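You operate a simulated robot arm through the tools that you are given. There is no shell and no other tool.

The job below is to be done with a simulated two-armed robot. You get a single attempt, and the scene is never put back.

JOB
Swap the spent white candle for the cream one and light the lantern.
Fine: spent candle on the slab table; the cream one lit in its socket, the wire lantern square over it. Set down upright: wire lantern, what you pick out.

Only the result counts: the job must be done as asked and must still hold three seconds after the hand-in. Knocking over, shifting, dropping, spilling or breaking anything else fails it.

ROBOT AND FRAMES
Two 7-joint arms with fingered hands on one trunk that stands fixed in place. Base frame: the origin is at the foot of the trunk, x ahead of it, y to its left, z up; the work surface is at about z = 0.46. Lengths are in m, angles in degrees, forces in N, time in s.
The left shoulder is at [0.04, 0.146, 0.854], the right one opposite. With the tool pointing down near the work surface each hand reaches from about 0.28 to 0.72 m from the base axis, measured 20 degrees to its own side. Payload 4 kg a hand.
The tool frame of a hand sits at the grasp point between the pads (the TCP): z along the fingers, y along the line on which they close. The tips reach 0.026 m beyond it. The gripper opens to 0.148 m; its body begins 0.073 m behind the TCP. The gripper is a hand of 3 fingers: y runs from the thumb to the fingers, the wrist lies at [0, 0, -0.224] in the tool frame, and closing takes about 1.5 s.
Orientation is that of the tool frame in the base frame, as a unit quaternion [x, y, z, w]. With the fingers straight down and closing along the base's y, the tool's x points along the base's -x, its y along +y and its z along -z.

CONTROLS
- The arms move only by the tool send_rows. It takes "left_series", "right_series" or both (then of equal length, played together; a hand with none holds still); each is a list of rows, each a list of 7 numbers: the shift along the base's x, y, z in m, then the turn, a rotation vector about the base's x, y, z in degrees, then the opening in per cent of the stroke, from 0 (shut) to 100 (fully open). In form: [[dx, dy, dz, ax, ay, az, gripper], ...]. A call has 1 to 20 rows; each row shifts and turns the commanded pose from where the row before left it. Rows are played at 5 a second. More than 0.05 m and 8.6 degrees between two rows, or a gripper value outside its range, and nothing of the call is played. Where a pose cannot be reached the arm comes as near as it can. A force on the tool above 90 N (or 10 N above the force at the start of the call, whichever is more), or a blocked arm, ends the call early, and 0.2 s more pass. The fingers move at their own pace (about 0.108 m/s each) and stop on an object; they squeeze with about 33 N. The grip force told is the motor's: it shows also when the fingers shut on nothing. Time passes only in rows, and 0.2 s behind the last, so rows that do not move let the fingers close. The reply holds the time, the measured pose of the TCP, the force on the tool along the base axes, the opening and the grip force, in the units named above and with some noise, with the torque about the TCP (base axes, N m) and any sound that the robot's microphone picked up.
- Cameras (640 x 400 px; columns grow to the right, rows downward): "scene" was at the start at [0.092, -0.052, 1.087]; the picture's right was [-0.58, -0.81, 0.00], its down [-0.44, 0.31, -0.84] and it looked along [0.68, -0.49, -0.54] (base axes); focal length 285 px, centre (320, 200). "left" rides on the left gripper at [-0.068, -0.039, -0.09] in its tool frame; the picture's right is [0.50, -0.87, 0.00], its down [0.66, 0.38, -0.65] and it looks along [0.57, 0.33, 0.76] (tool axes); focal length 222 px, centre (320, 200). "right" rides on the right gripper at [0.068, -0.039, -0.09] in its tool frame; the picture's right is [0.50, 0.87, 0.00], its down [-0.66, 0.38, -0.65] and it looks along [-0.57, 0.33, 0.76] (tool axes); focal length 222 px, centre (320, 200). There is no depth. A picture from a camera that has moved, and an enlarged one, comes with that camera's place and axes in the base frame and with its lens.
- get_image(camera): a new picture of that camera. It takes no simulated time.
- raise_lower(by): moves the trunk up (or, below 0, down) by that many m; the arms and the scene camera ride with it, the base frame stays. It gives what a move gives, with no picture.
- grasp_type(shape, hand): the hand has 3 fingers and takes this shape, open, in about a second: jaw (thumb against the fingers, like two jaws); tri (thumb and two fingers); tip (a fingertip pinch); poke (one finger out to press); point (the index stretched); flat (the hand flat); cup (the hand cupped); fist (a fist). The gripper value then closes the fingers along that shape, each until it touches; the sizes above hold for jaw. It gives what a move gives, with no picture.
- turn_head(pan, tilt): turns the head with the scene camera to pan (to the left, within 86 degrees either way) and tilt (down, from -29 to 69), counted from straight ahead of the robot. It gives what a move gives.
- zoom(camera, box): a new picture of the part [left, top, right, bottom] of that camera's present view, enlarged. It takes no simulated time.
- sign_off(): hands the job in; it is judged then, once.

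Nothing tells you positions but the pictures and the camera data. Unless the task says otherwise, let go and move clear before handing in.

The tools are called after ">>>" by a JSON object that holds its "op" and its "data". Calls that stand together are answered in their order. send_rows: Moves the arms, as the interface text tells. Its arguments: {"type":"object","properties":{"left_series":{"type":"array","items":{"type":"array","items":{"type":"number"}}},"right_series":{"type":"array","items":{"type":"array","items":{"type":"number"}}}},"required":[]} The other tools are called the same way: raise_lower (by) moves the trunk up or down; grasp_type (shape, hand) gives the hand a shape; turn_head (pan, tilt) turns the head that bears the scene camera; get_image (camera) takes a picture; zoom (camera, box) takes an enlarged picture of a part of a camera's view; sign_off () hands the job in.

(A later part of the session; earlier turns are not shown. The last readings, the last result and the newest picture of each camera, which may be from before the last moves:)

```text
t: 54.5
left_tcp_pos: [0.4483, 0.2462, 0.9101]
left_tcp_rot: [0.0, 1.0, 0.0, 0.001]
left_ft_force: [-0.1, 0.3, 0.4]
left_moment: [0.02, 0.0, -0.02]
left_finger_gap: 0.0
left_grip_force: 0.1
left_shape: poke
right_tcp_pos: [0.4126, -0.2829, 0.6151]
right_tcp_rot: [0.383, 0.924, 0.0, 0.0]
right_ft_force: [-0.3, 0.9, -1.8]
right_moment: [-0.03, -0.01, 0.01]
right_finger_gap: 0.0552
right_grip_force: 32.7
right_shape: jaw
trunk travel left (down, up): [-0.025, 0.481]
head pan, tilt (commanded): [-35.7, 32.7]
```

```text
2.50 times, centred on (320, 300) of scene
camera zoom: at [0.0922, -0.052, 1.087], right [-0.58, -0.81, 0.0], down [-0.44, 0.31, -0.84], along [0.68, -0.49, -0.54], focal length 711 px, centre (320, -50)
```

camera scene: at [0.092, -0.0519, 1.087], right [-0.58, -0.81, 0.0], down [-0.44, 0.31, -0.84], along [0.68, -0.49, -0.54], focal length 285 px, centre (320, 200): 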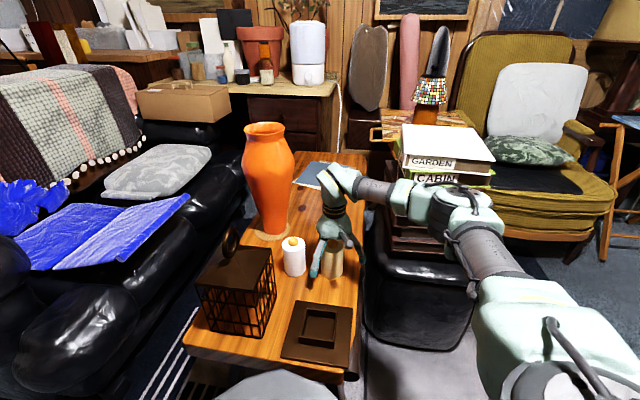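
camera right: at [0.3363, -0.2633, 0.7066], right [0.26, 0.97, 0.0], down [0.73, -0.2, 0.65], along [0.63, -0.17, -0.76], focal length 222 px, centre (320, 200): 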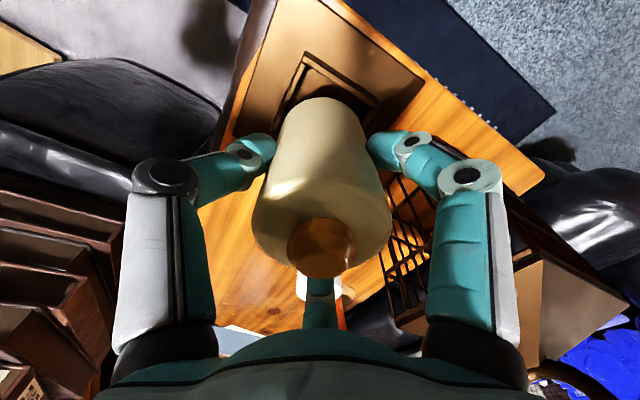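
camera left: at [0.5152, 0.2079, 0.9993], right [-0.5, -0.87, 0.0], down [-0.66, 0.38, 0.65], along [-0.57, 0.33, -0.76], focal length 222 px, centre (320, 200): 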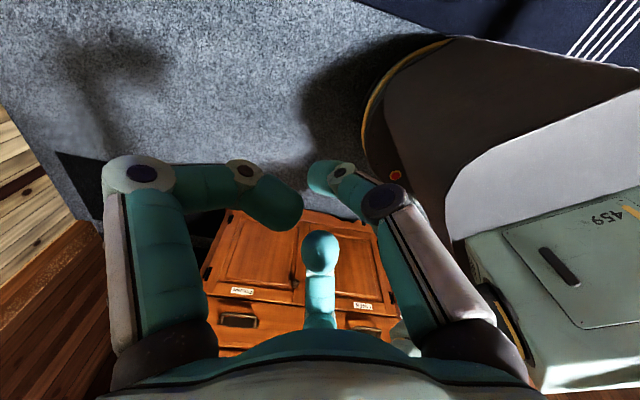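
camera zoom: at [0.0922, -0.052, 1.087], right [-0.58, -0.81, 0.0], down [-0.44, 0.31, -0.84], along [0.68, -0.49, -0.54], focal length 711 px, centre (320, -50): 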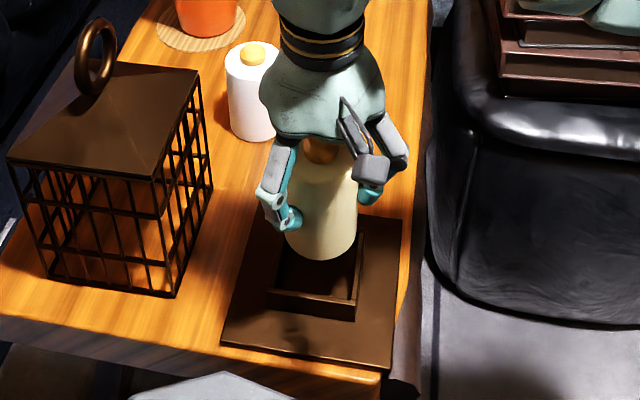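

>>> {"op": "send_rows", "data": {"right_series": [[0.001, 0, -0.02, 0, 0, 0, 0], [0, 0, -0.018, 0, 0, 0, 0], [0, 0, -0.008, 0, 0, 0, 0], [0, 0, 0, 0, 0, 0, 0], [0, 0, 0, 0, 0, 0, 0], [0, 0, 0, 0, 0, 0, 0]]}}

>>> {"op": "zoom", "data": {"camera": "right", "box": [200, 20, 440, 170]}}

>>> {"op": "zoom", "data": {"camera": "scene", "box": [270, 270, 370, 360]}}

```text
t: 55.9
left_tcp_pos: [0.4488, 0.2461, 0.9105]
left_tcp_rot: [-0.001, 1.0, 0.001, 0.0]
left_ft_force: [0.9, -0.9, 0.3]
left_moment: [0.0, -0.01, 0.01]
left_finger_gap: 0.0002
left_grip_force: 0.1
left_shape: poke
right_tcp_pos: [0.415, -0.2826, 0.5694]
right_tcp_rot: [0.383, 0.924, 0.0, 0.0]
right_ft_force: [-0.3, -0.5, -3.6]
right_moment: [0.02, 0.01, 0.0]
right_finger_gap: 0.0552
right_grip_force: 32.4
right_shape: jaw
trunk travel left (down, up): [-0.025, 0.481]
head pan, tilt (commanded): [-35.7, 32.7]
```

```text
2.67 times, centred on (320, 95) of right
camera zoom: at [0.3385, -0.2629, 0.6614], right [0.26, 0.97, 0.0], down [0.73, -0.2, 0.65], along [0.63, -0.17, -0.76], focal length 592 px, centre (320, 480)
```

zoom: 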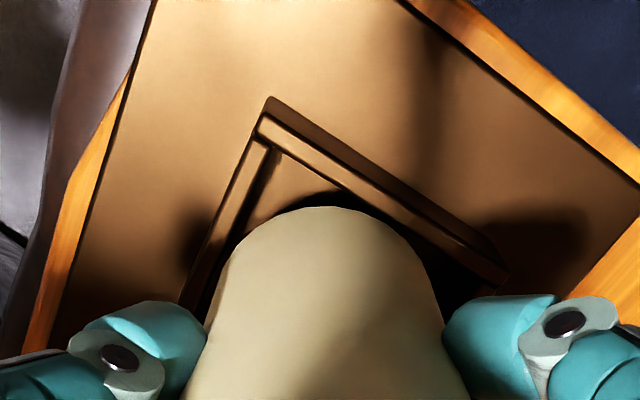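

```text
4.44 times, centred on (320, 315) of scene
camera zoom: at [0.0922, -0.052, 1.087], right [-0.58, -0.81, 0.0], down [-0.44, 0.31, -0.84], along [0.68, -0.49, -0.54], focal length 1265 px, centre (320, -311)
```

zoom: 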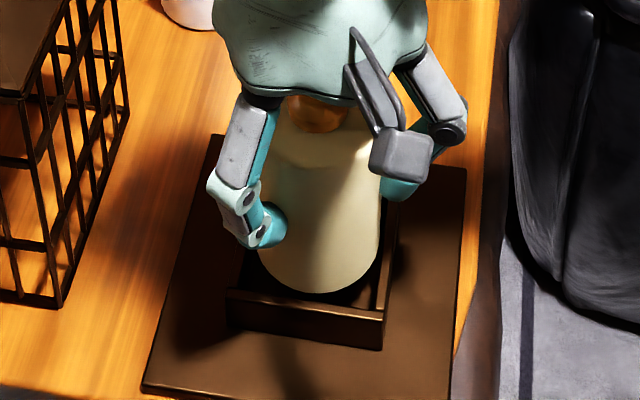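

The candle is centred over the socket to within a couple of millimetres. I'll lower it in small steps and watch the force.

>>> {"op": "send_rows", "data": {"right_series": [[0, 0, -0.006, 0, 0, 0, 0], [0, 0, -0.005, 0, 0, 0, 0], [0, 0, 0, 0, 0, 0, 0]]}}

>>> {"op": "send_rows", "data": {"right_series": [[0, 0, -0.005, 0, 0, 0, 0], [0, 0, 0, 0, 0, 0, 0]]}}

>>> {"op": "send_rows", "data": {"right_series": [[0, 0, -0.004, 0, 0, 0, 0], [0, 0, 0, 0, 0, 0, 0]]}}

>>> {"op": "zoom", "data": {"camera": "scene", "box": [270, 270, 370, 360]}}

```text
t: 56.7
left_tcp_pos: [0.4487, 0.2477, 0.909]
left_tcp_rot: [-0.001, 1.0, 0.001, -0.001]
left_ft_force: [0.0, 0.1, -0.7]
left_moment: [-0.03, 0.01, -0.04]
left_finger_gap: 0.0001
left_grip_force: 0.0
left_shape: poke
right_tcp_pos: [0.4142, -0.2827, 0.5594]
right_tcp_rot: [0.383, 0.924, 0.0, 0.0]
right_ft_force: [1.4, -2.0, -0.7]
right_moment: [-0.05, -0.03, 0.0]
right_finger_gap: 0.0552
right_grip_force: 33.1
right_shape: jaw
trunk travel left (down, up): [-0.025, 0.481]
head pan, tilt (commanded): [-35.7, 32.7]
```

```text
t: 57.3
left_tcp_pos: [0.4486, 0.2473, 0.91]
left_tcp_rot: [0.0, 1.0, 0.0, -0.001]
left_ft_force: [0.1, 0.0, 0.5]
left_moment: [0.03, 0.03, 0.01]
left_finger_gap: 0.0002
left_grip_force: 0.1
left_shape: poke
right_tcp_pos: [0.4142, -0.2828, 0.5532]
right_tcp_rot: [0.383, 0.924, 0.0, 0.0]
right_ft_force: [0.8, -2.1, -2.5]
right_moment: [-0.05, -0.03, 0.01]
right_finger_gap: 0.055
right_grip_force: 33.2
right_shape: jaw
trunk travel left (down, up): [-0.025, 0.481]
head pan, tilt (commanded): [-35.7, 32.7]
```

```text
t: 57.9
left_tcp_pos: [0.4483, 0.2467, 0.91]
left_tcp_rot: [-0.001, 1.0, 0.0, 0.0]
left_ft_force: [0.7, 0.3, -0.2]
left_moment: [0.01, 0.0, 0.0]
left_finger_gap: 0.0
left_grip_force: 0.0
left_shape: poke
right_tcp_pos: [0.4166, -0.2823, 0.5483]
right_tcp_rot: [0.383, 0.924, 0.001, 0.0]
right_ft_force: [-0.5, 0.0, -2.9]
right_moment: [0.0, 0.01, 0.03]
right_finger_gap: 0.0552
right_grip_force: 32.6
right_shape: jaw
trunk travel left (down, up): [-0.025, 0.481]
head pan, tilt (commanded): [-35.7, 32.7]
```

```text
4.44 times, centred on (320, 315) of scene
camera zoom: at [0.0921, -0.0519, 1.087], right [-0.58, -0.81, 0.0], down [-0.44, 0.31, -0.84], along [0.68, -0.49, -0.54], focal length 1265 px, centre (320, -311)
```

zoom: 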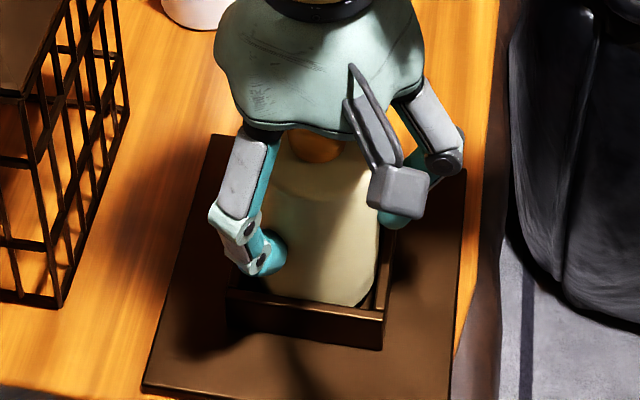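

>>> {"op": "send_rows", "data": {"right_series": [[0, 0, -0.003, 0, 0, 0, 0], [0, 0, 0, 0, 0, 0, 0]]}}

>>> {"op": "send_rows", "data": {"right_series": [[0, 0, -0.002, 0, 0, 0, 0], [0, 0, 0, 0, 0, 0, 0]]}}

```text
t: 58.5
left_tcp_pos: [0.4477, 0.2457, 0.9089]
left_tcp_rot: [-0.001, 1.0, -0.001, 0.001]
left_ft_force: [-0.4, 0.0, 0.3]
left_moment: [-0.04, 0.0, -0.01]
left_finger_gap: 0.0
left_grip_force: 0.0
left_shape: poke
right_tcp_pos: [0.4145, -0.2827, 0.5452]
right_tcp_rot: [0.383, 0.924, -0.001, -0.001]
right_ft_force: [0.2, 0.4, -3.0]
right_moment: [0.03, 0.0, -0.02]
right_finger_gap: 0.0548
right_grip_force: 33.1
right_shape: jaw
trunk travel left (down, up): [-0.025, 0.481]
head pan, tilt (commanded): [-35.7, 32.7]
```

```text
t: 59.1
left_tcp_pos: [0.4484, 0.2463, 0.9085]
left_tcp_rot: [-0.001, 1.0, 0.0, 0.0]
left_ft_force: [-0.1, -0.2, -1.3]
left_moment: [0.03, -0.01, -0.01]
left_finger_gap: 0.0
left_grip_force: 0.1
left_shape: poke
right_tcp_pos: [0.415, -0.2831, 0.5429]
right_tcp_rot: [0.382, 0.924, 0.0, 0.0]
right_ft_force: [1.1, -0.5, -3.1]
right_moment: [-0.02, 0.01, 0.0]
right_finger_gap: 0.0548
right_grip_force: 33.2
right_shape: jaw
trunk travel left (down, up): [-0.025, 0.481]
head pan, tilt (commanded): [-35.7, 32.7]
```

>>> {"op": "send_rows", "data": {"right_series": [[0, 0, -0.0015, 0, 0, 0, 0], [0, 0, 0, 0, 0, 0, 0]]}}

>>> {"op": "send_rows", "data": {"right_series": [[0, 0, -0.0015, 0, 0, 0, 0], [0, 0, 0, 0, 0, 0, 0]]}}

```text
t: 59.7
left_tcp_pos: [0.4485, 0.246, 0.9095]
left_tcp_rot: [-0.001, 1.0, 0.0, 0.0]
left_ft_force: [-0.6, 0.1, -0.1]
left_moment: [-0.02, 0.0, 0.01]
left_finger_gap: 0.0
left_grip_force: 0.0
left_shape: poke
right_tcp_pos: [0.4147, -0.2817, 0.5405]
right_tcp_rot: [0.383, 0.924, -0.001, -0.001]
right_ft_force: [0.5, -0.4, -1.7]
right_moment: [-0.05, 0.01, 0.05]
right_finger_gap: 0.055
right_grip_force: 32.5
right_shape: jaw
trunk travel left (down, up): [-0.025, 0.481]
head pan, tilt (commanded): [-35.7, 32.7]
```

```text
t: 60.3
left_tcp_pos: [0.448, 0.2475, 0.9111]
left_tcp_rot: [-0.001, 1.0, -0.001, 0.0]
left_ft_force: [0.4, 0.9, -0.5]
left_moment: [-0.02, -0.02, 0.04]
left_finger_gap: 0.0
left_grip_force: 0.1
left_shape: poke
right_tcp_pos: [0.4155, -0.2822, 0.5412]
right_tcp_rot: [0.382, 0.924, 0.0, 0.002]
right_ft_force: [0.5, -0.4, 8.9]
right_moment: [-0.05, 0.06, 0.02]
right_finger_gap: 0.0552
right_grip_force: 33.2
right_shape: jaw
trunk travel left (down, up): [-0.025, 0.481]
head pan, tilt (commanded): [-35.7, 32.7]
```

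The candle has touched the socket floor with 9 N of upward force, so it is seated. I'll release it and check.

>>> {"op": "send_rows", "data": {"right_series": [[0, 0, 0.0015, 0, 0, 0, 30], [0, 0, 0, 0, 0, 0, 40], [0, 0, 0, 0, 0, 0, 55], [0, 0, 0, 0, 0, 0, 70], [0, 0, 0, 0, 0, 0, 85], [0, 0, 0, 0, 0, 0, 85], [0, 0, 0, 0, 0, 0, 85]]}}

>>> {"op": "send_rows", "data": {"right_series": [[0, 0, 0.015, 0, 0, 0, 85], [0, 0, 0.03, 0, 0, 0, 85], [0, 0, 0.04, 0, 0, 0, 85], [0, 0, 0.04, 0, 0, 0, 85], [0, 0, 0.04, 0, 0, 0, 100], [0, 0, 0.03, 0, 0, 0, 100], [0, 0, 0, 0, 0, 0, 100], [0, 0, 0, 0, 0, 0, 100]]}}

>>> {"op": "get_image", "data": {"camera": "right"}}

>>> {"op": "zoom", "data": {"camera": "right", "box": [220, 0, 420, 125]}}

>>> {"op": "zoom", "data": {"camera": "scene", "box": [240, 220, 400, 380]}}

```text
t: 61.9
left_tcp_pos: [0.4485, 0.2465, 0.9088]
left_tcp_rot: [-0.001, 1.0, 0.0, -0.001]
left_ft_force: [0.3, 0.3, -0.1]
left_moment: [0.0, 0.01, 0.01]
left_finger_gap: 0.0
left_grip_force: 0.0
left_shape: poke
right_tcp_pos: [0.4146, -0.2828, 0.5423]
right_tcp_rot: [0.382, 0.924, 0.001, 0.0]
right_ft_force: [-0.7, 0.0, -0.3]
right_moment: [0.03, -0.02, -0.02]
right_finger_gap: 0.1255
right_grip_force: 0.1
right_shape: jaw
trunk travel left (down, up): [-0.025, 0.481]
head pan, tilt (commanded): [-35.7, 32.7]
```

```text
t: 63.7
left_tcp_pos: [0.4484, 0.2464, 0.9101]
left_tcp_rot: [0.0, 1.0, 0.0, 0.001]
left_ft_force: [-0.2, 0.5, -0.7]
left_moment: [-0.01, 0.0, -0.02]
left_finger_gap: 0.0003
left_grip_force: 0.0
left_shape: poke
right_tcp_pos: [0.4152, -0.2836, 0.7375]
right_tcp_rot: [0.383, 0.924, 0.0, 0.0]
right_ft_force: [-0.5, -1.3, -0.1]
right_moment: [-0.04, 0.02, 0.0]
right_finger_gap: 0.148
right_grip_force: 0.1
right_shape: jaw
trunk travel left (down, up): [-0.025, 0.481]
head pan, tilt (commanded): [-35.7, 32.7]
```

```text
taken
camera right: at [0.3381, -0.2636, 0.8289], right [0.26, 0.97, 0.0], down [0.73, -0.2, 0.65], along [0.63, -0.17, -0.76], focal length 222 px, centre (320, 200)
```

right: 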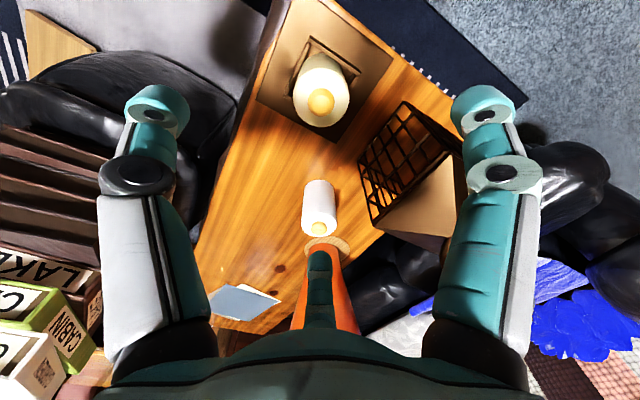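

```text
3.20 times, centred on (320, 62) of right
camera zoom: at [0.3381, -0.2636, 0.8289], right [0.26, 0.97, 0.0], down [0.73, -0.2, 0.65], along [0.63, -0.17, -0.76], focal length 711 px, centre (320, 640)
```

zoom: 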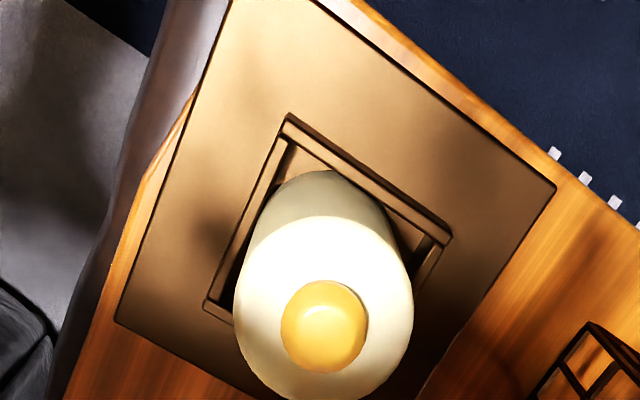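

```text
2.50 times, centred on (320, 300) of scene
camera zoom: at [0.0919, -0.0518, 1.087], right [-0.58, -0.81, 0.0], down [-0.44, 0.31, -0.84], along [0.68, -0.49, -0.54], focal length 711 px, centre (320, -50)
```

zoom: 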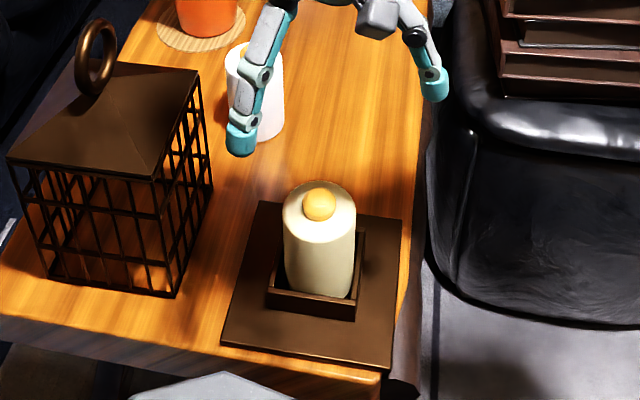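

The cream candle is seated upright in the socket. Before lighting it I'll look closely for any switch on the candle or base.

>>> {"op": "zoom", "data": {"camera": "scene", "box": [290, 285, 350, 345]}}

>>> {"op": "zoom", "data": {"camera": "right", "box": [280, 30, 370, 135]}}

>>> {"op": "zoom", "data": {"camera": "right", "box": [290, 165, 350, 245]}}

```text
6.67 times, centred on (320, 315) of scene
camera zoom: at [0.0919, -0.0518, 1.087], right [-0.58, -0.81, 0.0], down [-0.44, 0.31, -0.84], along [0.68, -0.49, -0.54], focal length 1897 px, centre (320, -567)
```

zoom: 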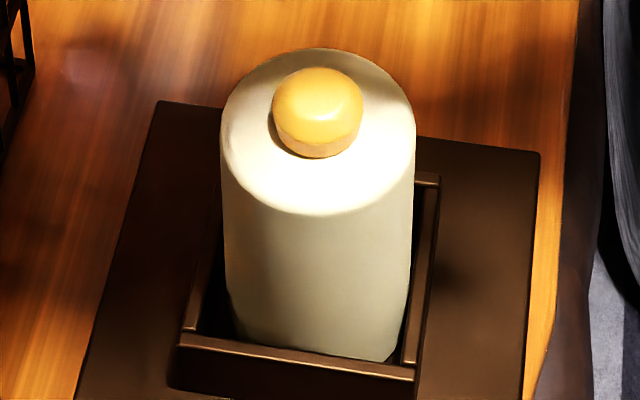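

```text
3.81 times, centred on (325, 82) of right
camera zoom: at [0.3381, -0.2636, 0.8289], right [0.26, 0.97, 0.0], down [0.73, -0.2, 0.65], along [0.63, -0.17, -0.76], focal length 846 px, centre (301, 648)
```

zoom: 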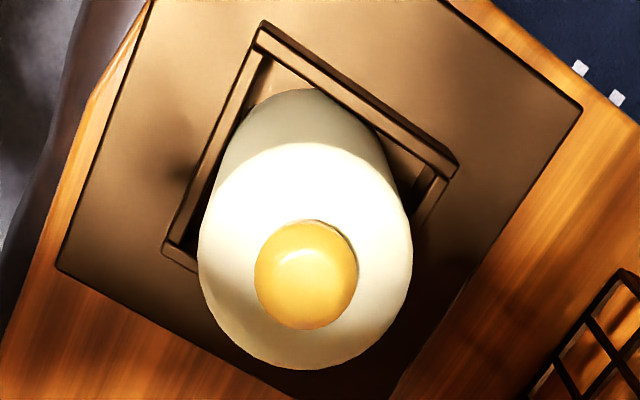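

```text
5.00 times, centred on (320, 205) of right
camera zoom: at [0.3381, -0.2636, 0.8289], right [0.26, 0.97, 0.0], down [0.73, -0.2, 0.65], along [0.63, -0.17, -0.76], focal length 1111 px, centre (320, 175)
```

zoom: 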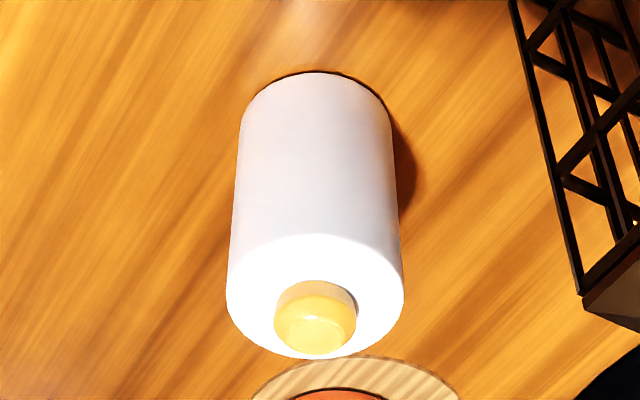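

The only control I can see is the raised round button on top of the candle. I'll put the right hand in the poke shape and look at where its fingertip sits.

>>> {"op": "grasp_type", "data": {"shape": "poke", "hand": "right"}}

>>> {"op": "get_image", "data": {"camera": "right"}}

>>> {"op": "get_image", "data": {"camera": "scene"}}

>>> {"op": "zoom", "data": {"camera": "scene", "box": [260, 140, 380, 260]}}

```text
t: 64.6
left_tcp_pos: [0.4477, 0.2481, 0.9106]
left_tcp_rot: [-0.002, 1.0, 0.0, 0.0]
left_ft_force: [-0.6, 0.3, 0.3]
left_moment: [0.01, -0.04, -0.04]
left_finger_gap: 0.0002
left_grip_force: 0.1
left_shape: poke
right_tcp_pos: [0.4152, -0.2831, 0.7377]
right_tcp_rot: [0.383, 0.924, 0.001, 0.0]
right_ft_force: [0.5, 0.6, 0.7]
right_moment: [0.0, -0.01, 0.0]
right_finger_gap: 0.0
right_grip_force: 0.0
right_shape: poke
trunk travel left (down, up): [-0.025, 0.481]
head pan, tilt (commanded): [-35.7, 32.7]
```

```text
taken
camera right: at [0.3381, -0.2637, 0.8286], right [0.26, 0.97, 0.0], down [0.73, -0.2, 0.65], along [0.63, -0.17, -0.76], focal length 222 px, centre (320, 200)
```

right: 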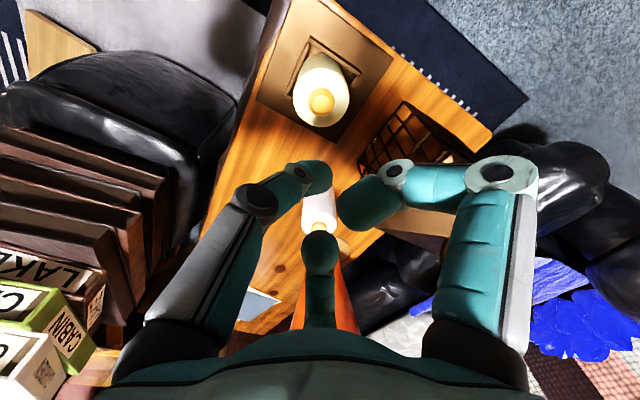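

```text
taken
camera scene: at [0.092, -0.0518, 1.087], right [-0.58, -0.81, 0.0], down [-0.44, 0.31, -0.84], along [0.68, -0.49, -0.54], focal length 285 px, centre (320, 200)
```

scene: 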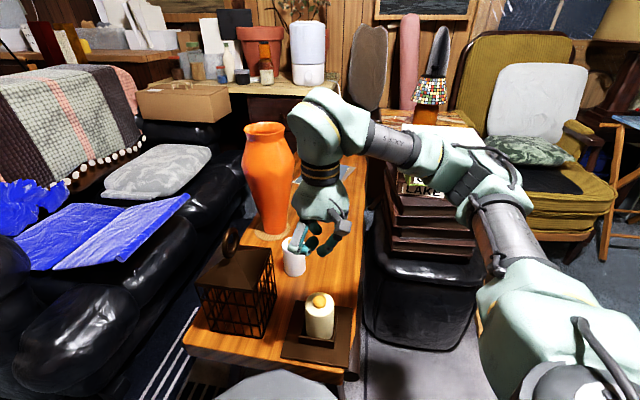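

```text
3.33 times, centred on (320, 200) of scene
camera zoom: at [0.092, -0.0518, 1.087], right [-0.58, -0.81, 0.0], down [-0.44, 0.31, -0.84], along [0.68, -0.49, -0.54], focal length 949 px, centre (320, 200)
```

zoom: 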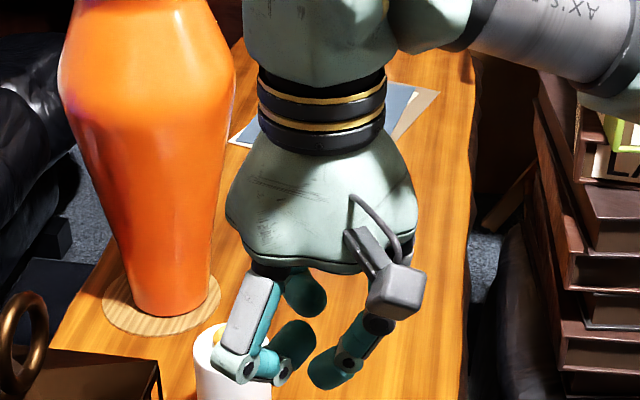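

In poke shape the thumb tip sits on the tool axis, about 0.03 m beyond the TCP, and the other fingers stay higher. I'll lower it to just above the button.

>>> {"op": "send_rows", "data": {"right_series": [[-0.0015, 0.003, -0.03, 0, 0, 0, 0], [0, 0, -0.04, 0, 0, 0, 0], [0, 0, -0.035, 0, 0, 0, 0], [0, 0, 0, 0, 0, 0, 0], [0, 0, 0, 0, 0, 0, 0], [0, 0, 0, 0, 0, 0, 0]]}}

>>> {"op": "get_image", "data": {"camera": "right"}}

>>> {"op": "zoom", "data": {"camera": "scene", "box": [260, 240, 380, 360]}}

```text
t: 66.0
left_tcp_pos: [0.4491, 0.2472, 0.9093]
left_tcp_rot: [-0.001, 1.0, -0.001, 0.0]
left_ft_force: [0.4, 0.4, 0.6]
left_moment: [-0.03, 0.01, -0.03]
left_finger_gap: 0.0
left_grip_force: 0.1
left_shape: poke
right_tcp_pos: [0.4167, -0.28, 0.6335]
right_tcp_rot: [0.383, 0.924, 0.0, 0.0]
right_ft_force: [-0.2, 0.0, 0.5]
right_moment: [0.03, 0.0, 0.02]
right_finger_gap: 0.0
right_grip_force: 0.0
right_shape: poke
trunk travel left (down, up): [-0.025, 0.481]
head pan, tilt (commanded): [-35.7, 32.7]
```

```text
taken
camera right: at [0.3403, -0.2599, 0.7243], right [0.26, 0.97, 0.0], down [0.73, -0.2, 0.65], along [0.63, -0.17, -0.76], focal length 222 px, centre (320, 200)
```

right: 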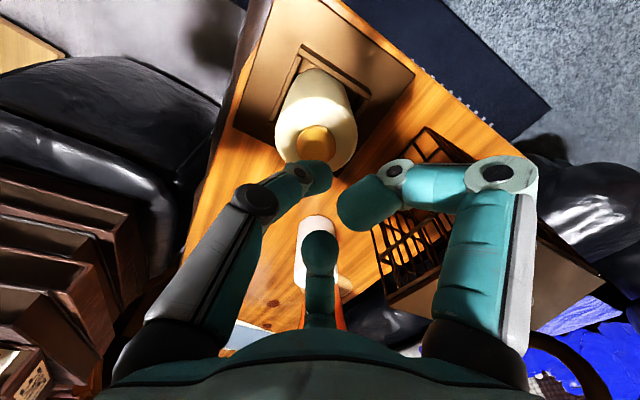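

```text
3.33 times, centred on (320, 300) of scene
camera zoom: at [0.092, -0.0518, 1.0871], right [-0.58, -0.81, 0.0], down [-0.44, 0.31, -0.84], along [0.68, -0.49, -0.54], focal length 949 px, centre (320, -133)
```

zoom: 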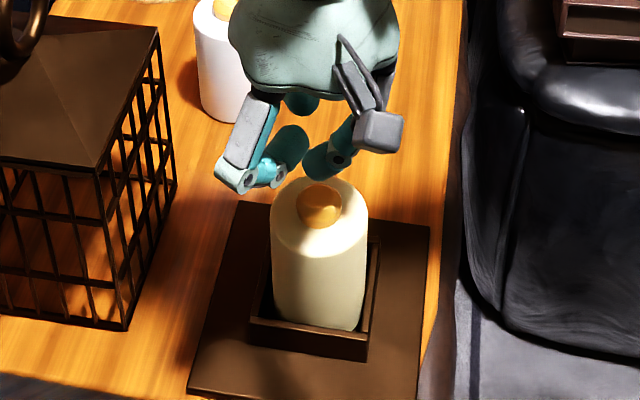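

>>> {"op": "send_rows", "data": {"right_series": [[-0.002, 0, -0.012, 0, 0, 0, 0], [0, 0, -0.006, 0, 0, 0, 0], [0, 0, 0, 0, 0, 0, 0], [0, 0, 0, 0, 0, 0, 0]]}}

>>> {"op": "send_rows", "data": {"right_series": [[0, 0, -0.004, 0, 0, 0, 0], [0, 0, 0, 0, 0, 0, 0]]}}

>>> {"op": "zoom", "data": {"camera": "scene", "box": [260, 240, 380, 360]}}

>>> {"op": "get_image", "data": {"camera": "right"}}

```text
t: 67.0
left_tcp_pos: [0.449, 0.2476, 0.9098]
left_tcp_rot: [0.0, 1.0, 0.001, 0.0]
left_ft_force: [-0.2, -0.5, 0.5]
left_moment: [0.0, -0.03, 0.01]
left_finger_gap: 0.0
left_grip_force: 0.1
left_shape: poke
right_tcp_pos: [0.4131, -0.28, 0.6146]
right_tcp_rot: [0.383, 0.924, 0.001, 0.0]
right_ft_force: [-0.6, -0.3, 0.1]
right_moment: [-0.02, 0.0, 0.03]
right_finger_gap: 0.0001
right_grip_force: 0.0
right_shape: poke
trunk travel left (down, up): [-0.025, 0.481]
head pan, tilt (commanded): [-35.7, 32.7]
```

```text
t: 67.6
left_tcp_pos: [0.4486, 0.2457, 0.9108]
left_tcp_rot: [-0.001, 1.0, 0.001, 0.0]
left_ft_force: [0.6, -0.4, -0.3]
left_moment: [-0.02, 0.0, 0.0]
left_finger_gap: 0.0
left_grip_force: 0.0
left_shape: poke
right_tcp_pos: [0.4135, -0.2807, 0.6128]
right_tcp_rot: [0.383, 0.924, 0.0, 0.0]
right_ft_force: [0.5, 0.2, 0.6]
right_moment: [0.02, 0.01, -0.01]
right_finger_gap: 0.0002
right_grip_force: 0.0
right_shape: poke
trunk travel left (down, up): [-0.025, 0.481]
head pan, tilt (commanded): [-35.7, 32.7]
```

```text
3.33 times, centred on (320, 300) of scene
camera zoom: at [0.092, -0.0518, 1.0871], right [-0.58, -0.81, 0.0], down [-0.44, 0.31, -0.84], along [0.68, -0.49, -0.54], focal length 949 px, centre (320, -133)
```

zoom: 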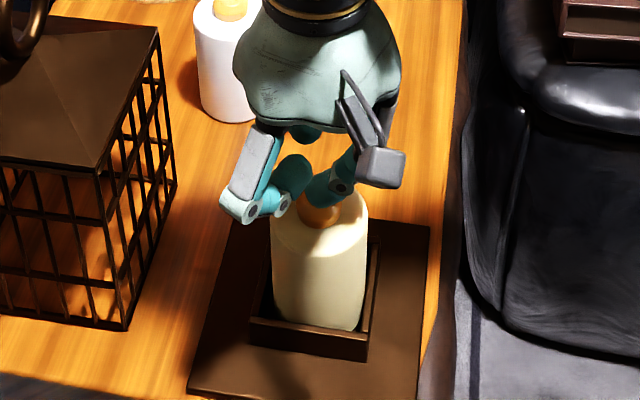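

```text
taken
camera right: at [0.3371, -0.2598, 0.7022], right [0.26, 0.97, 0.0], down [0.73, -0.2, 0.65], along [0.63, -0.17, -0.76], focal length 222 px, centre (320, 200)
```

right: 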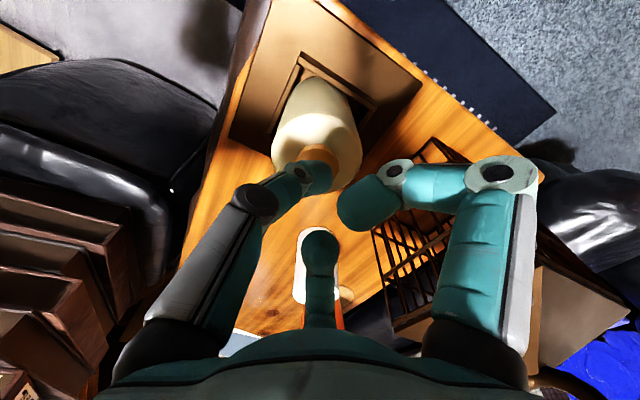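

>>> {"op": "send_rows", "data": {"right_series": [[0, 0, -0.004, 0, 0, 0, 0], [0, 0, 0, 0, 0, 0, 0]]}}

>>> {"op": "send_rows", "data": {"right_series": [[0, 0, -0.003, 0, 0, 0, 0], [0, 0, 0, 0, 0, 0, 0]]}}

>>> {"op": "zoom", "data": {"camera": "scene", "box": [280, 260, 360, 340]}}

```text
t: 68.2
left_tcp_pos: [0.4469, 0.2464, 0.9094]
left_tcp_rot: [-0.001, 1.0, 0.0, 0.0]
left_ft_force: [-0.6, 0.5, -0.2]
left_moment: [-0.03, 0.05, 0.02]
left_finger_gap: 0.0
left_grip_force: 0.1
left_shape: poke
right_tcp_pos: [0.4123, -0.2793, 0.6058]
right_tcp_rot: [0.383, 0.924, 0.0, 0.0]
right_ft_force: [-0.1, -0.7, 1.1]
right_moment: [-0.05, -0.03, 0.01]
right_finger_gap: 0.0001
right_grip_force: 0.0
right_shape: poke
trunk travel left (down, up): [-0.025, 0.481]
head pan, tilt (commanded): [-35.7, 32.7]
```

```text
t: 68.8
left_tcp_pos: [0.448, 0.247, 0.9093]
left_tcp_rot: [-0.001, 1.0, 0.0, 0.0]
left_ft_force: [0.2, -0.2, 0.7]
left_moment: [-0.03, -0.01, 0.03]
left_finger_gap: 0.0
left_grip_force: 0.0
left_shape: poke
right_tcp_pos: [0.4125, -0.2796, 0.6047]
right_tcp_rot: [0.383, 0.924, 0.0, 0.001]
right_ft_force: [2.1, -2.8, 8.6]
right_moment: [-0.04, -0.06, 0.0]
right_finger_gap: 0.0001
right_grip_force: 0.0
right_shape: poke
trunk travel left (down, up): [-0.025, 0.481]
head pan, tilt (commanded): [-35.7, 32.7]
heard: click
```

```text
5.00 times, centred on (320, 300) of scene
camera zoom: at [0.0916, -0.0517, 1.0872], right [-0.58, -0.81, 0.0], down [-0.44, 0.31, -0.84], along [0.68, -0.49, -0.54], focal length 1423 px, centre (320, -300)
```

zoom: 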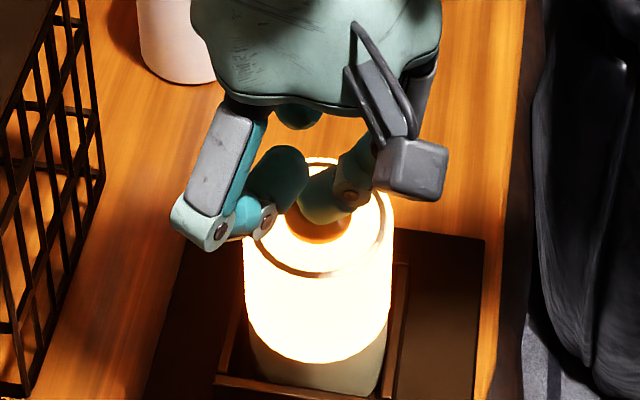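

I heard a click and the candle now glows. I'll lift the finger straight off so it isn't pressed again.

>>> {"op": "send_rows", "data": {"right_series": [[0, 0, 0.01, 0, 0, 0, 0], [0, 0, 0.03, 0, 0, 0, 0], [0, 0, 0.04, 0, 0, 0, 0], [0, 0, 0.04, 0, 0, 0, 0], [0, 0, 0.04, 0, 0, 0, 0], [0, 0, 0.04, 0, 0, 0, 0], [0, 0, 0.04, 0, 0, 0, 0], [0, 0, 0, 0, 0, 0, 0]]}}

>>> {"op": "zoom", "data": {"camera": "scene", "box": [160, 200, 400, 380]}}

>>> {"op": "get_image", "data": {"camera": "right"}}

```text
t: 70.6
left_tcp_pos: [0.4492, 0.2469, 0.9096]
left_tcp_rot: [-0.001, 1.0, 0.0, 0.0]
left_ft_force: [0.0, 0.3, -0.2]
left_moment: [0.01, 0.01, 0.0]
left_finger_gap: 0.0
left_grip_force: 0.2
left_shape: poke
right_tcp_pos: [0.4128, -0.278, 0.8431]
right_tcp_rot: [0.383, 0.924, 0.0, 0.0]
right_ft_force: [-0.2, -0.5, -0.1]
right_moment: [-0.02, -0.02, 0.01]
right_finger_gap: 0.0
right_grip_force: 0.1
right_shape: poke
trunk travel left (down, up): [-0.025, 0.481]
head pan, tilt (commanded): [-35.7, 32.7]
```

```text
2.22 times, centred on (280, 290) of scene
camera zoom: at [0.0922, -0.052, 1.087], right [-0.58, -0.81, 0.0], down [-0.44, 0.31, -0.84], along [0.68, -0.49, -0.54], focal length 632 px, centre (409, 0)
```

zoom: 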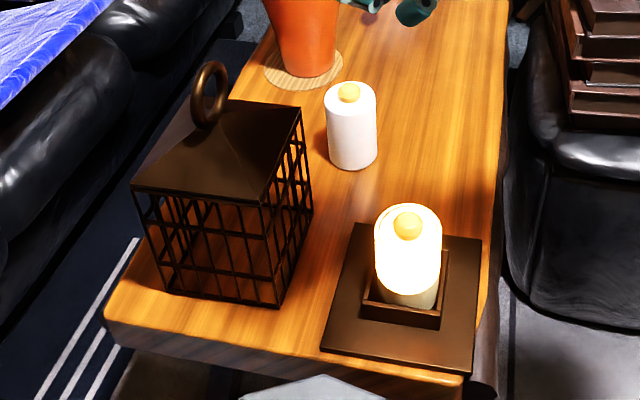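

```text
taken
camera right: at [0.3365, -0.2587, 0.9339], right [0.26, 0.97, 0.0], down [0.73, -0.2, 0.65], along [0.63, -0.17, -0.76], focal length 222 px, centre (320, 200)
```

right: 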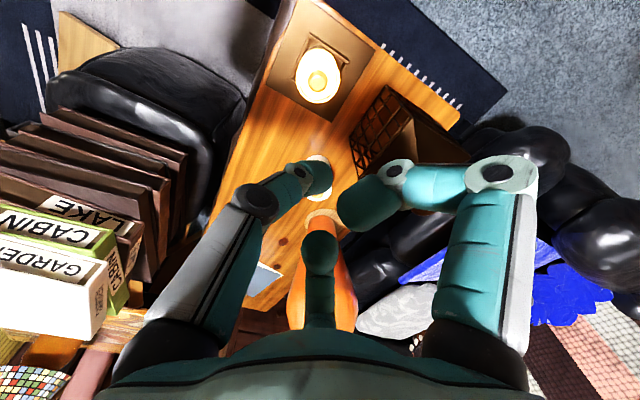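

The candle is lit, and the spent one stands clear. I'll return the right hand to the jaw shape and go over the cage's ring.

>>> {"op": "grasp_type", "data": {"shape": "jaw", "hand": "right"}}

>>> {"op": "send_rows", "data": {"right_series": [[0.02, 0.015, 0.02, 0, 0, 0, 100], [0.03, 0.0225, 0.02, 0, 0, 0, 100], [0.03, 0.0225, 0, 0, 0, 0, 100], [0.03, 0.0225, 0, 0, 0, 0, 100], [0.025, 0.019, 0, 0, 0, 0, 100], [0.0185, 0.0145, 0, 0, 0, 0, 100], [0, 0, 0, 0, 0, 0, 100], [0, 0, 0, 0, 0, 0, 100], [0, 0, 0, 0, 0, 0, 100]]}}

>>> {"op": "get_image", "data": {"camera": "right"}}

>>> {"op": "zoom", "data": {"camera": "right", "box": [220, 0, 420, 125]}}

>>> {"op": "get_image", "data": {"camera": "scene"}}

```text
t: 71.5
left_tcp_pos: [0.4483, 0.2466, 0.9108]
left_tcp_rot: [-0.001, 1.0, 0.0, 0.001]
left_ft_force: [0.5, -0.1, 0.3]
left_moment: [0.01, 0.0, 0.0]
left_finger_gap: 0.0
left_grip_force: 0.1
left_shape: poke
right_tcp_pos: [0.4123, -0.278, 0.842]
right_tcp_rot: [0.382, 0.924, 0.001, 0.0]
right_ft_force: [-0.8, -1.2, -0.5]
right_moment: [-0.04, 0.02, -0.01]
right_finger_gap: 0.1481
right_grip_force: 0.2
right_shape: jaw
trunk travel left (down, up): [-0.025, 0.481]
head pan, tilt (commanded): [-35.7, 32.7]
```

```text
t: 73.5
left_tcp_pos: [0.4487, 0.2467, 0.9092]
left_tcp_rot: [-0.001, 1.0, -0.001, 0.0]
left_ft_force: [-0.1, 0.0, 0.0]
left_moment: [0.03, 0.02, 0.01]
left_finger_gap: 0.0
left_grip_force: 0.0
left_shape: poke
right_tcp_pos: [0.5667, -0.1624, 0.8848]
right_tcp_rot: [0.383, 0.924, 0.0, 0.0]
right_ft_force: [-0.5, -0.2, 0.1]
right_moment: [0.04, -0.02, 0.02]
right_finger_gap: 0.1481
right_grip_force: 0.1
right_shape: jaw
trunk travel left (down, up): [-0.025, 0.481]
head pan, tilt (commanded): [-35.7, 32.7]
```

```text
taken
camera right: at [0.4896, -0.1424, 0.9761], right [0.26, 0.97, 0.0], down [0.73, -0.2, 0.65], along [0.63, -0.17, -0.76], focal length 222 px, centre (320, 200)
```

right: 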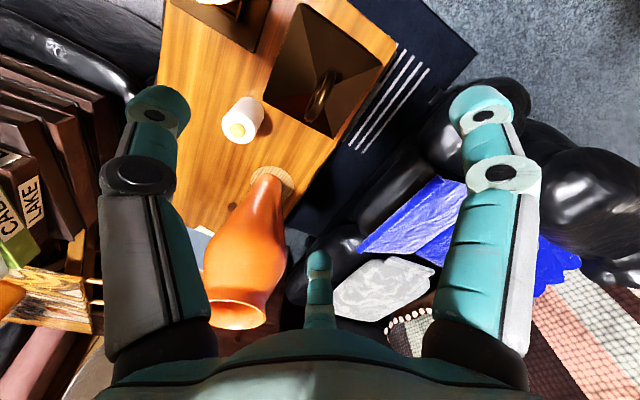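

```text
3.20 times, centred on (320, 62) of right
camera zoom: at [0.4896, -0.1424, 0.9761], right [0.26, 0.97, 0.0], down [0.73, -0.2, 0.65], along [0.63, -0.17, -0.76], focal length 711 px, centre (320, 640)
```

zoom: 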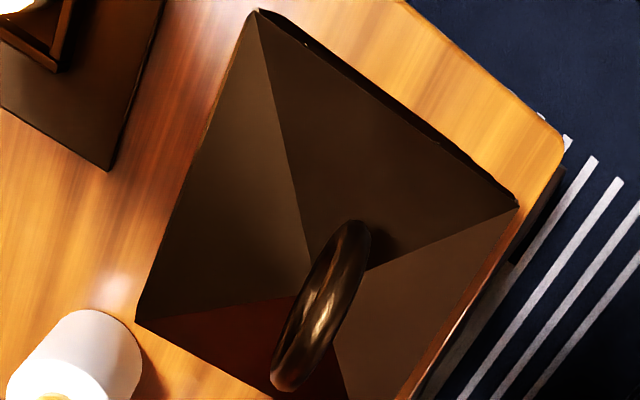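

```text
taken
camera scene: at [0.092, -0.0519, 1.087], right [-0.58, -0.81, 0.0], down [-0.44, 0.31, -0.84], along [0.68, -0.49, -0.54], focal length 285 px, centre (320, 200)
```

scene: 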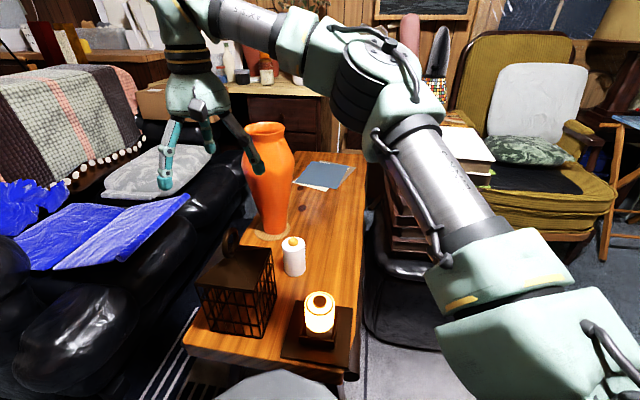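

>>> {"op": "send_rows", "data": {"right_series": [[0.001, 0, -0.04, 0, 0, 0, 70], [0, 0, -0.04, 0, 0, 0, 50], [0, 0, -0.04, 0, 0, 0, 45], [0, 0, -0.015, 0, 0, 0, 45], [0, 0, 0, 0, 0, 0, 45], [0, 0, 0, 0, 0, 0, 45], [0, 0, 0, 0, 0, 0, 45]]}}

>>> {"op": "zoom", "data": {"camera": "right", "box": [220, 60, 420, 185]}}

>>> {"op": "zoom", "data": {"camera": "scene", "box": [150, 170, 310, 330]}}

```text
t: 75.1
left_tcp_pos: [0.4478, 0.2468, 0.9104]
left_tcp_rot: [-0.001, 1.0, 0.0, 0.0]
left_ft_force: [0.9, 0.4, -0.4]
left_moment: [-0.03, 0.0, -0.01]
left_finger_gap: 0.0002
left_grip_force: 0.0
left_shape: poke
right_tcp_pos: [0.5663, -0.1615, 0.7486]
right_tcp_rot: [0.382, 0.924, -0.001, 0.0]
right_ft_force: [-0.2, -0.1, 0.3]
right_moment: [-0.01, -0.01, 0.0]
right_finger_gap: 0.0671
right_grip_force: 0.1
right_shape: jaw
trunk travel left (down, up): [-0.025, 0.481]
head pan, tilt (commanded): [-35.7, 32.7]
```

```text
3.20 times, centred on (320, 122) of right
camera zoom: at [0.4906, -0.1419, 0.8399], right [0.26, 0.97, 0.0], down [0.73, -0.2, 0.65], along [0.63, -0.17, -0.76], focal length 711 px, centre (320, 448)
```

zoom: 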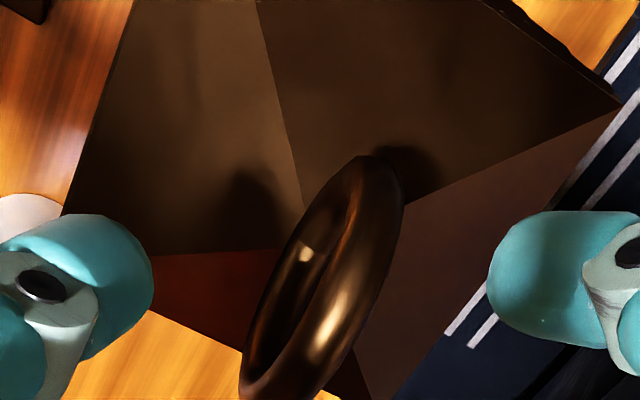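

```text
2.50 times, centred on (230, 250) of scene
camera zoom: at [0.092, -0.0518, 1.087], right [-0.58, -0.81, 0.0], down [-0.44, 0.31, -0.84], along [0.68, -0.49, -0.54], focal length 711 px, centre (545, 75)
```

zoom: 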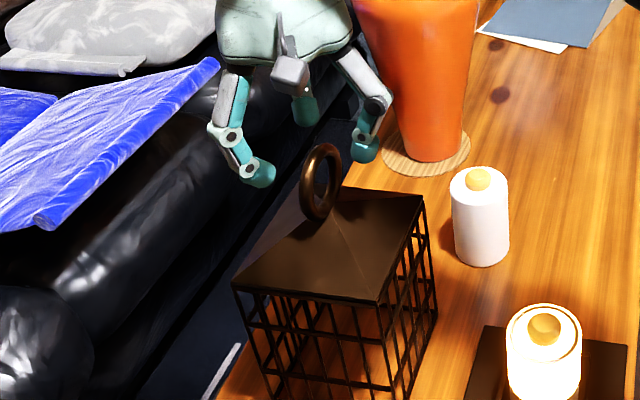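

>>> {"op": "send_rows", "data": {"right_series": [[0.001, -0.0005, -0.012, 0, 0, 0, 45], [0, 0, -0.01, 0, 0, 0, 45], [0, 0, 0, 0, 0, 0, 45], [0, 0, 0, 0, 0, 0, 30], [0, 0, 0, 0, 0, 0, 15], [0, 0, 0, 0, 0, 0, 0], [0, 0, 0, 0, 0, 0, 0], [0, 0, 0, 0, 0, 0, 0], [0, 0, 0, 0, 0, 0, 0]]}}

>>> {"op": "zoom", "data": {"camera": "right", "box": [220, 90, 420, 215]}}

>>> {"op": "zoom", "data": {"camera": "scene", "box": [150, 190, 310, 350]}}

```text
t: 77.1
left_tcp_pos: [0.4484, 0.247, 0.9095]
left_tcp_rot: [-0.002, 1.0, 0.0, 0.0]
left_ft_force: [-0.5, 0.0, -0.1]
left_moment: [-0.03, -0.02, -0.01]
left_finger_gap: 0.0002
left_grip_force: 0.1
left_shape: poke
right_tcp_pos: [0.5684, -0.1632, 0.726]
right_tcp_rot: [0.382, 0.924, 0.0, 0.0]
right_ft_force: [-0.4, 0.2, -3.9]
right_moment: [-0.03, -0.02, -0.02]
right_finger_gap: 0.0047
right_grip_force: 33.1
right_shape: jaw
trunk travel left (down, up): [-0.025, 0.481]
head pan, tilt (commanded): [-35.7, 32.7]
```

```text
3.20 times, centred on (320, 152) of right
camera zoom: at [0.4917, -0.144, 0.8172], right [0.26, 0.97, 0.0], down [0.73, -0.2, 0.65], along [0.63, -0.17, -0.76], focal length 711 px, centre (320, 352)
```

zoom: 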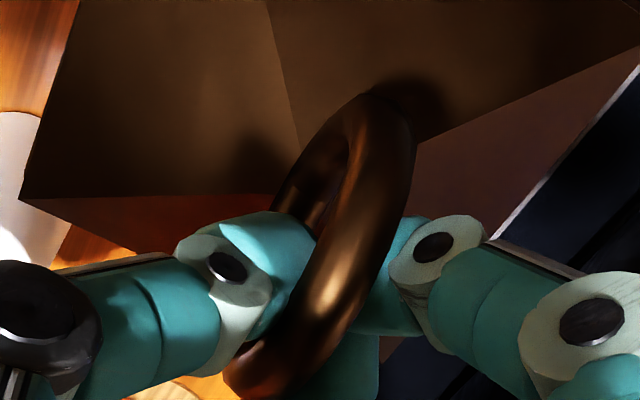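

```text
2.50 times, centred on (230, 270) of scene
camera zoom: at [0.0924, -0.0519, 1.087], right [-0.58, -0.81, 0.0], down [-0.44, 0.31, -0.84], along [0.68, -0.49, -0.54], focal length 711 px, centre (545, 25)
```

zoom: 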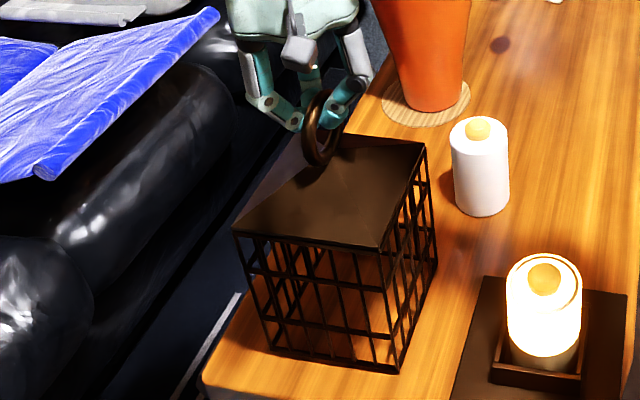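

The grip is a little low on the arc, with a gap of 4.7 mm. I'll open, rise 5 mm and re-grip as firmly as the first time.

>>> {"op": "send_rows", "data": {"right_series": [[0, 0, 0, 0, 0, 0, 15], [0, 0, 0, 0, 0, 0, 40], [0, 0, 0, 0, 0, 0, 40], [0, 0, 0, 0, 0, 0, 40], [0, 0, 0.005, 0, 0, 0, 40], [0, 0, 0, 0, 0, 0, 40], [0, 0, 0, 0, 0, 0, 25], [0, 0, 0, 0, 0, 0, 10], [0, 0, 0, 0, 0, 0, 0], [0, 0, 0, 0, 0, 0, 0], [0, 0, 0, 0, 0, 0, 0], [0, 0, 0, 0, 0, 0, 0]]}}

>>> {"op": "zoom", "data": {"camera": "right", "box": [220, 90, 420, 215]}}

>>> {"op": "zoom", "data": {"camera": "scene", "box": [150, 190, 310, 350]}}

```text
t: 79.7
left_tcp_pos: [0.447, 0.2461, 0.91]
left_tcp_rot: [-0.001, 1.0, 0.0, 0.0]
left_ft_force: [0.5, 0.4, 0.6]
left_moment: [0.02, 0.01, -0.03]
left_finger_gap: 0.0001
left_grip_force: 0.0
left_shape: poke
right_tcp_pos: [0.5675, -0.1642, 0.7305]
right_tcp_rot: [0.383, 0.924, 0.0, 0.0]
right_ft_force: [0.1, 0.2, -3.7]
right_moment: [-0.03, 0.01, 0.01]
right_finger_gap: 0.0107
right_grip_force: 33.1
right_shape: jaw
trunk travel left (down, up): [-0.025, 0.481]
head pan, tilt (commanded): [-35.7, 32.7]
```

```text
3.20 times, centred on (320, 152) of right
camera zoom: at [0.4918, -0.1436, 0.822], right [0.26, 0.97, 0.0], down [0.73, -0.2, 0.65], along [0.63, -0.17, -0.76], focal length 711 px, centre (320, 352)
```

zoom: 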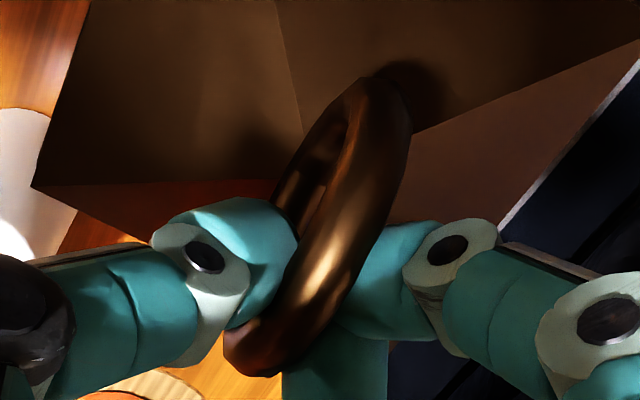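

```text
2.50 times, centred on (230, 270) of scene
camera zoom: at [0.0924, -0.0519, 1.087], right [-0.58, -0.81, 0.0], down [-0.44, 0.31, -0.84], along [0.68, -0.49, -0.54], focal length 711 px, centre (545, 25)
```

zoom: 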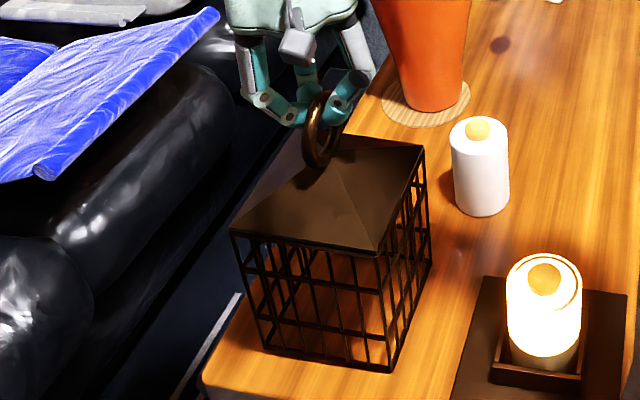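

The grip is solid again at 10.7 mm. I'll lift the cage well above the candle and carry it back over the base.

>>> {"op": "send_rows", "data": {"right_series": [[0, 0, 0.01, 0, 0, 0, 0], [0, 0, 0.025, 0, 0, 0, 0], [0, 0, 0.035, 0, 0, 0, 0], [0, 0, 0.035, 0, 0, 0, 0], [0, 0, 0.035, 0, 0, 0, 0], [0, 0, 0.03, 0, 0, 0, 0], [-0.015, -0.0118, 0, 0, 0, 0, 0], [-0.025, -0.0197, 0, 0, 0, 0, 0], [-0.03, -0.0237, 0, 0, 0, 0, 0], [-0.03, -0.0237, 0, 0, 0, 0, 0], [-0.025, -0.0197, 0, 0, 0, 0, 0], [-0.016, -0.0127, 0, 0, 0, 0, 0], [-0.0103, -0.008, 0, 0, 0, 0, 0], [0, 0, 0, 0, 0, 0, 0], [0, 0, 0, 0, 0, 0, 0], [0, 0, 0, 0, 0, 0, 0]]}}

>>> {"op": "get_image", "data": {"camera": "scene"}}

>>> {"op": "zoom", "data": {"camera": "scene", "box": [240, 180, 400, 380]}}

>>> {"op": "get_image", "data": {"camera": "right"}}

```text
t: 83.1
left_tcp_pos: [0.4485, 0.2465, 0.9102]
left_tcp_rot: [-0.001, 1.0, 0.0, 0.0]
left_ft_force: [0.1, -0.8, 0.7]
left_moment: [-0.02, -0.02, 0.01]
left_finger_gap: 0.0
left_grip_force: 0.1
left_shape: poke
right_tcp_pos: [0.4151, -0.2833, 0.9017]
right_tcp_rot: [0.383, 0.924, 0.0, 0.0]
right_ft_force: [0.7, -0.3, -4.0]
right_moment: [0.03, -0.05, 0.01]
right_finger_gap: 0.0107
right_grip_force: 33.0
right_shape: jaw
trunk travel left (down, up): [-0.025, 0.481]
head pan, tilt (commanded): [-35.7, 32.7]
```

```text
taken
camera scene: at [0.0923, -0.052, 1.087], right [-0.58, -0.81, 0.0], down [-0.44, 0.31, -0.84], along [0.68, -0.49, -0.54], focal length 285 px, centre (320, 200)
```

scene: 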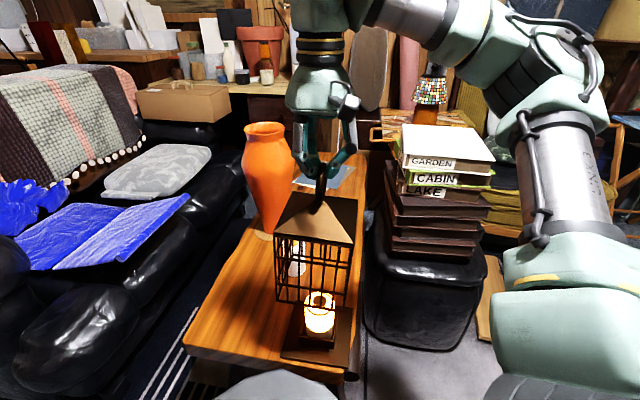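

```text
2.00 times, centred on (320, 280) of scene
camera zoom: at [0.0923, -0.052, 1.087], right [-0.58, -0.81, 0.0], down [-0.44, 0.31, -0.84], along [0.68, -0.49, -0.54], focal length 569 px, centre (320, 40)
```

zoom: 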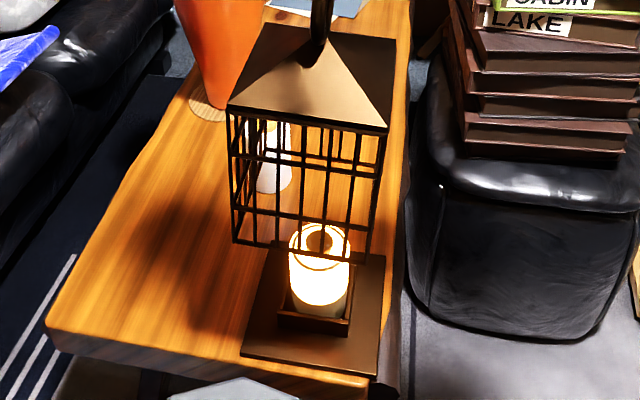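

```text
taken
camera right: at [0.3391, -0.2636, 0.992], right [0.26, 0.97, 0.0], down [0.73, -0.2, 0.65], along [0.63, -0.17, -0.76], focal length 222 px, centre (320, 200)
```

right: 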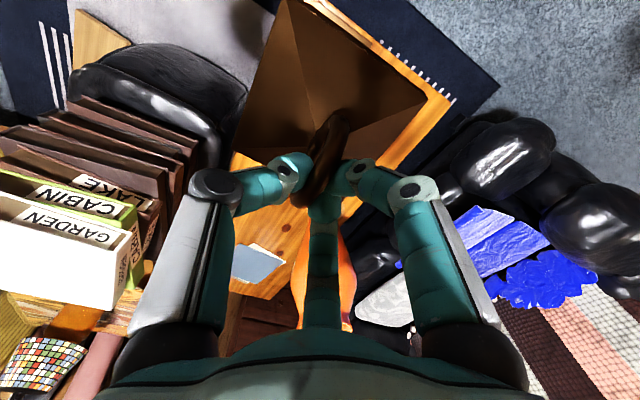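

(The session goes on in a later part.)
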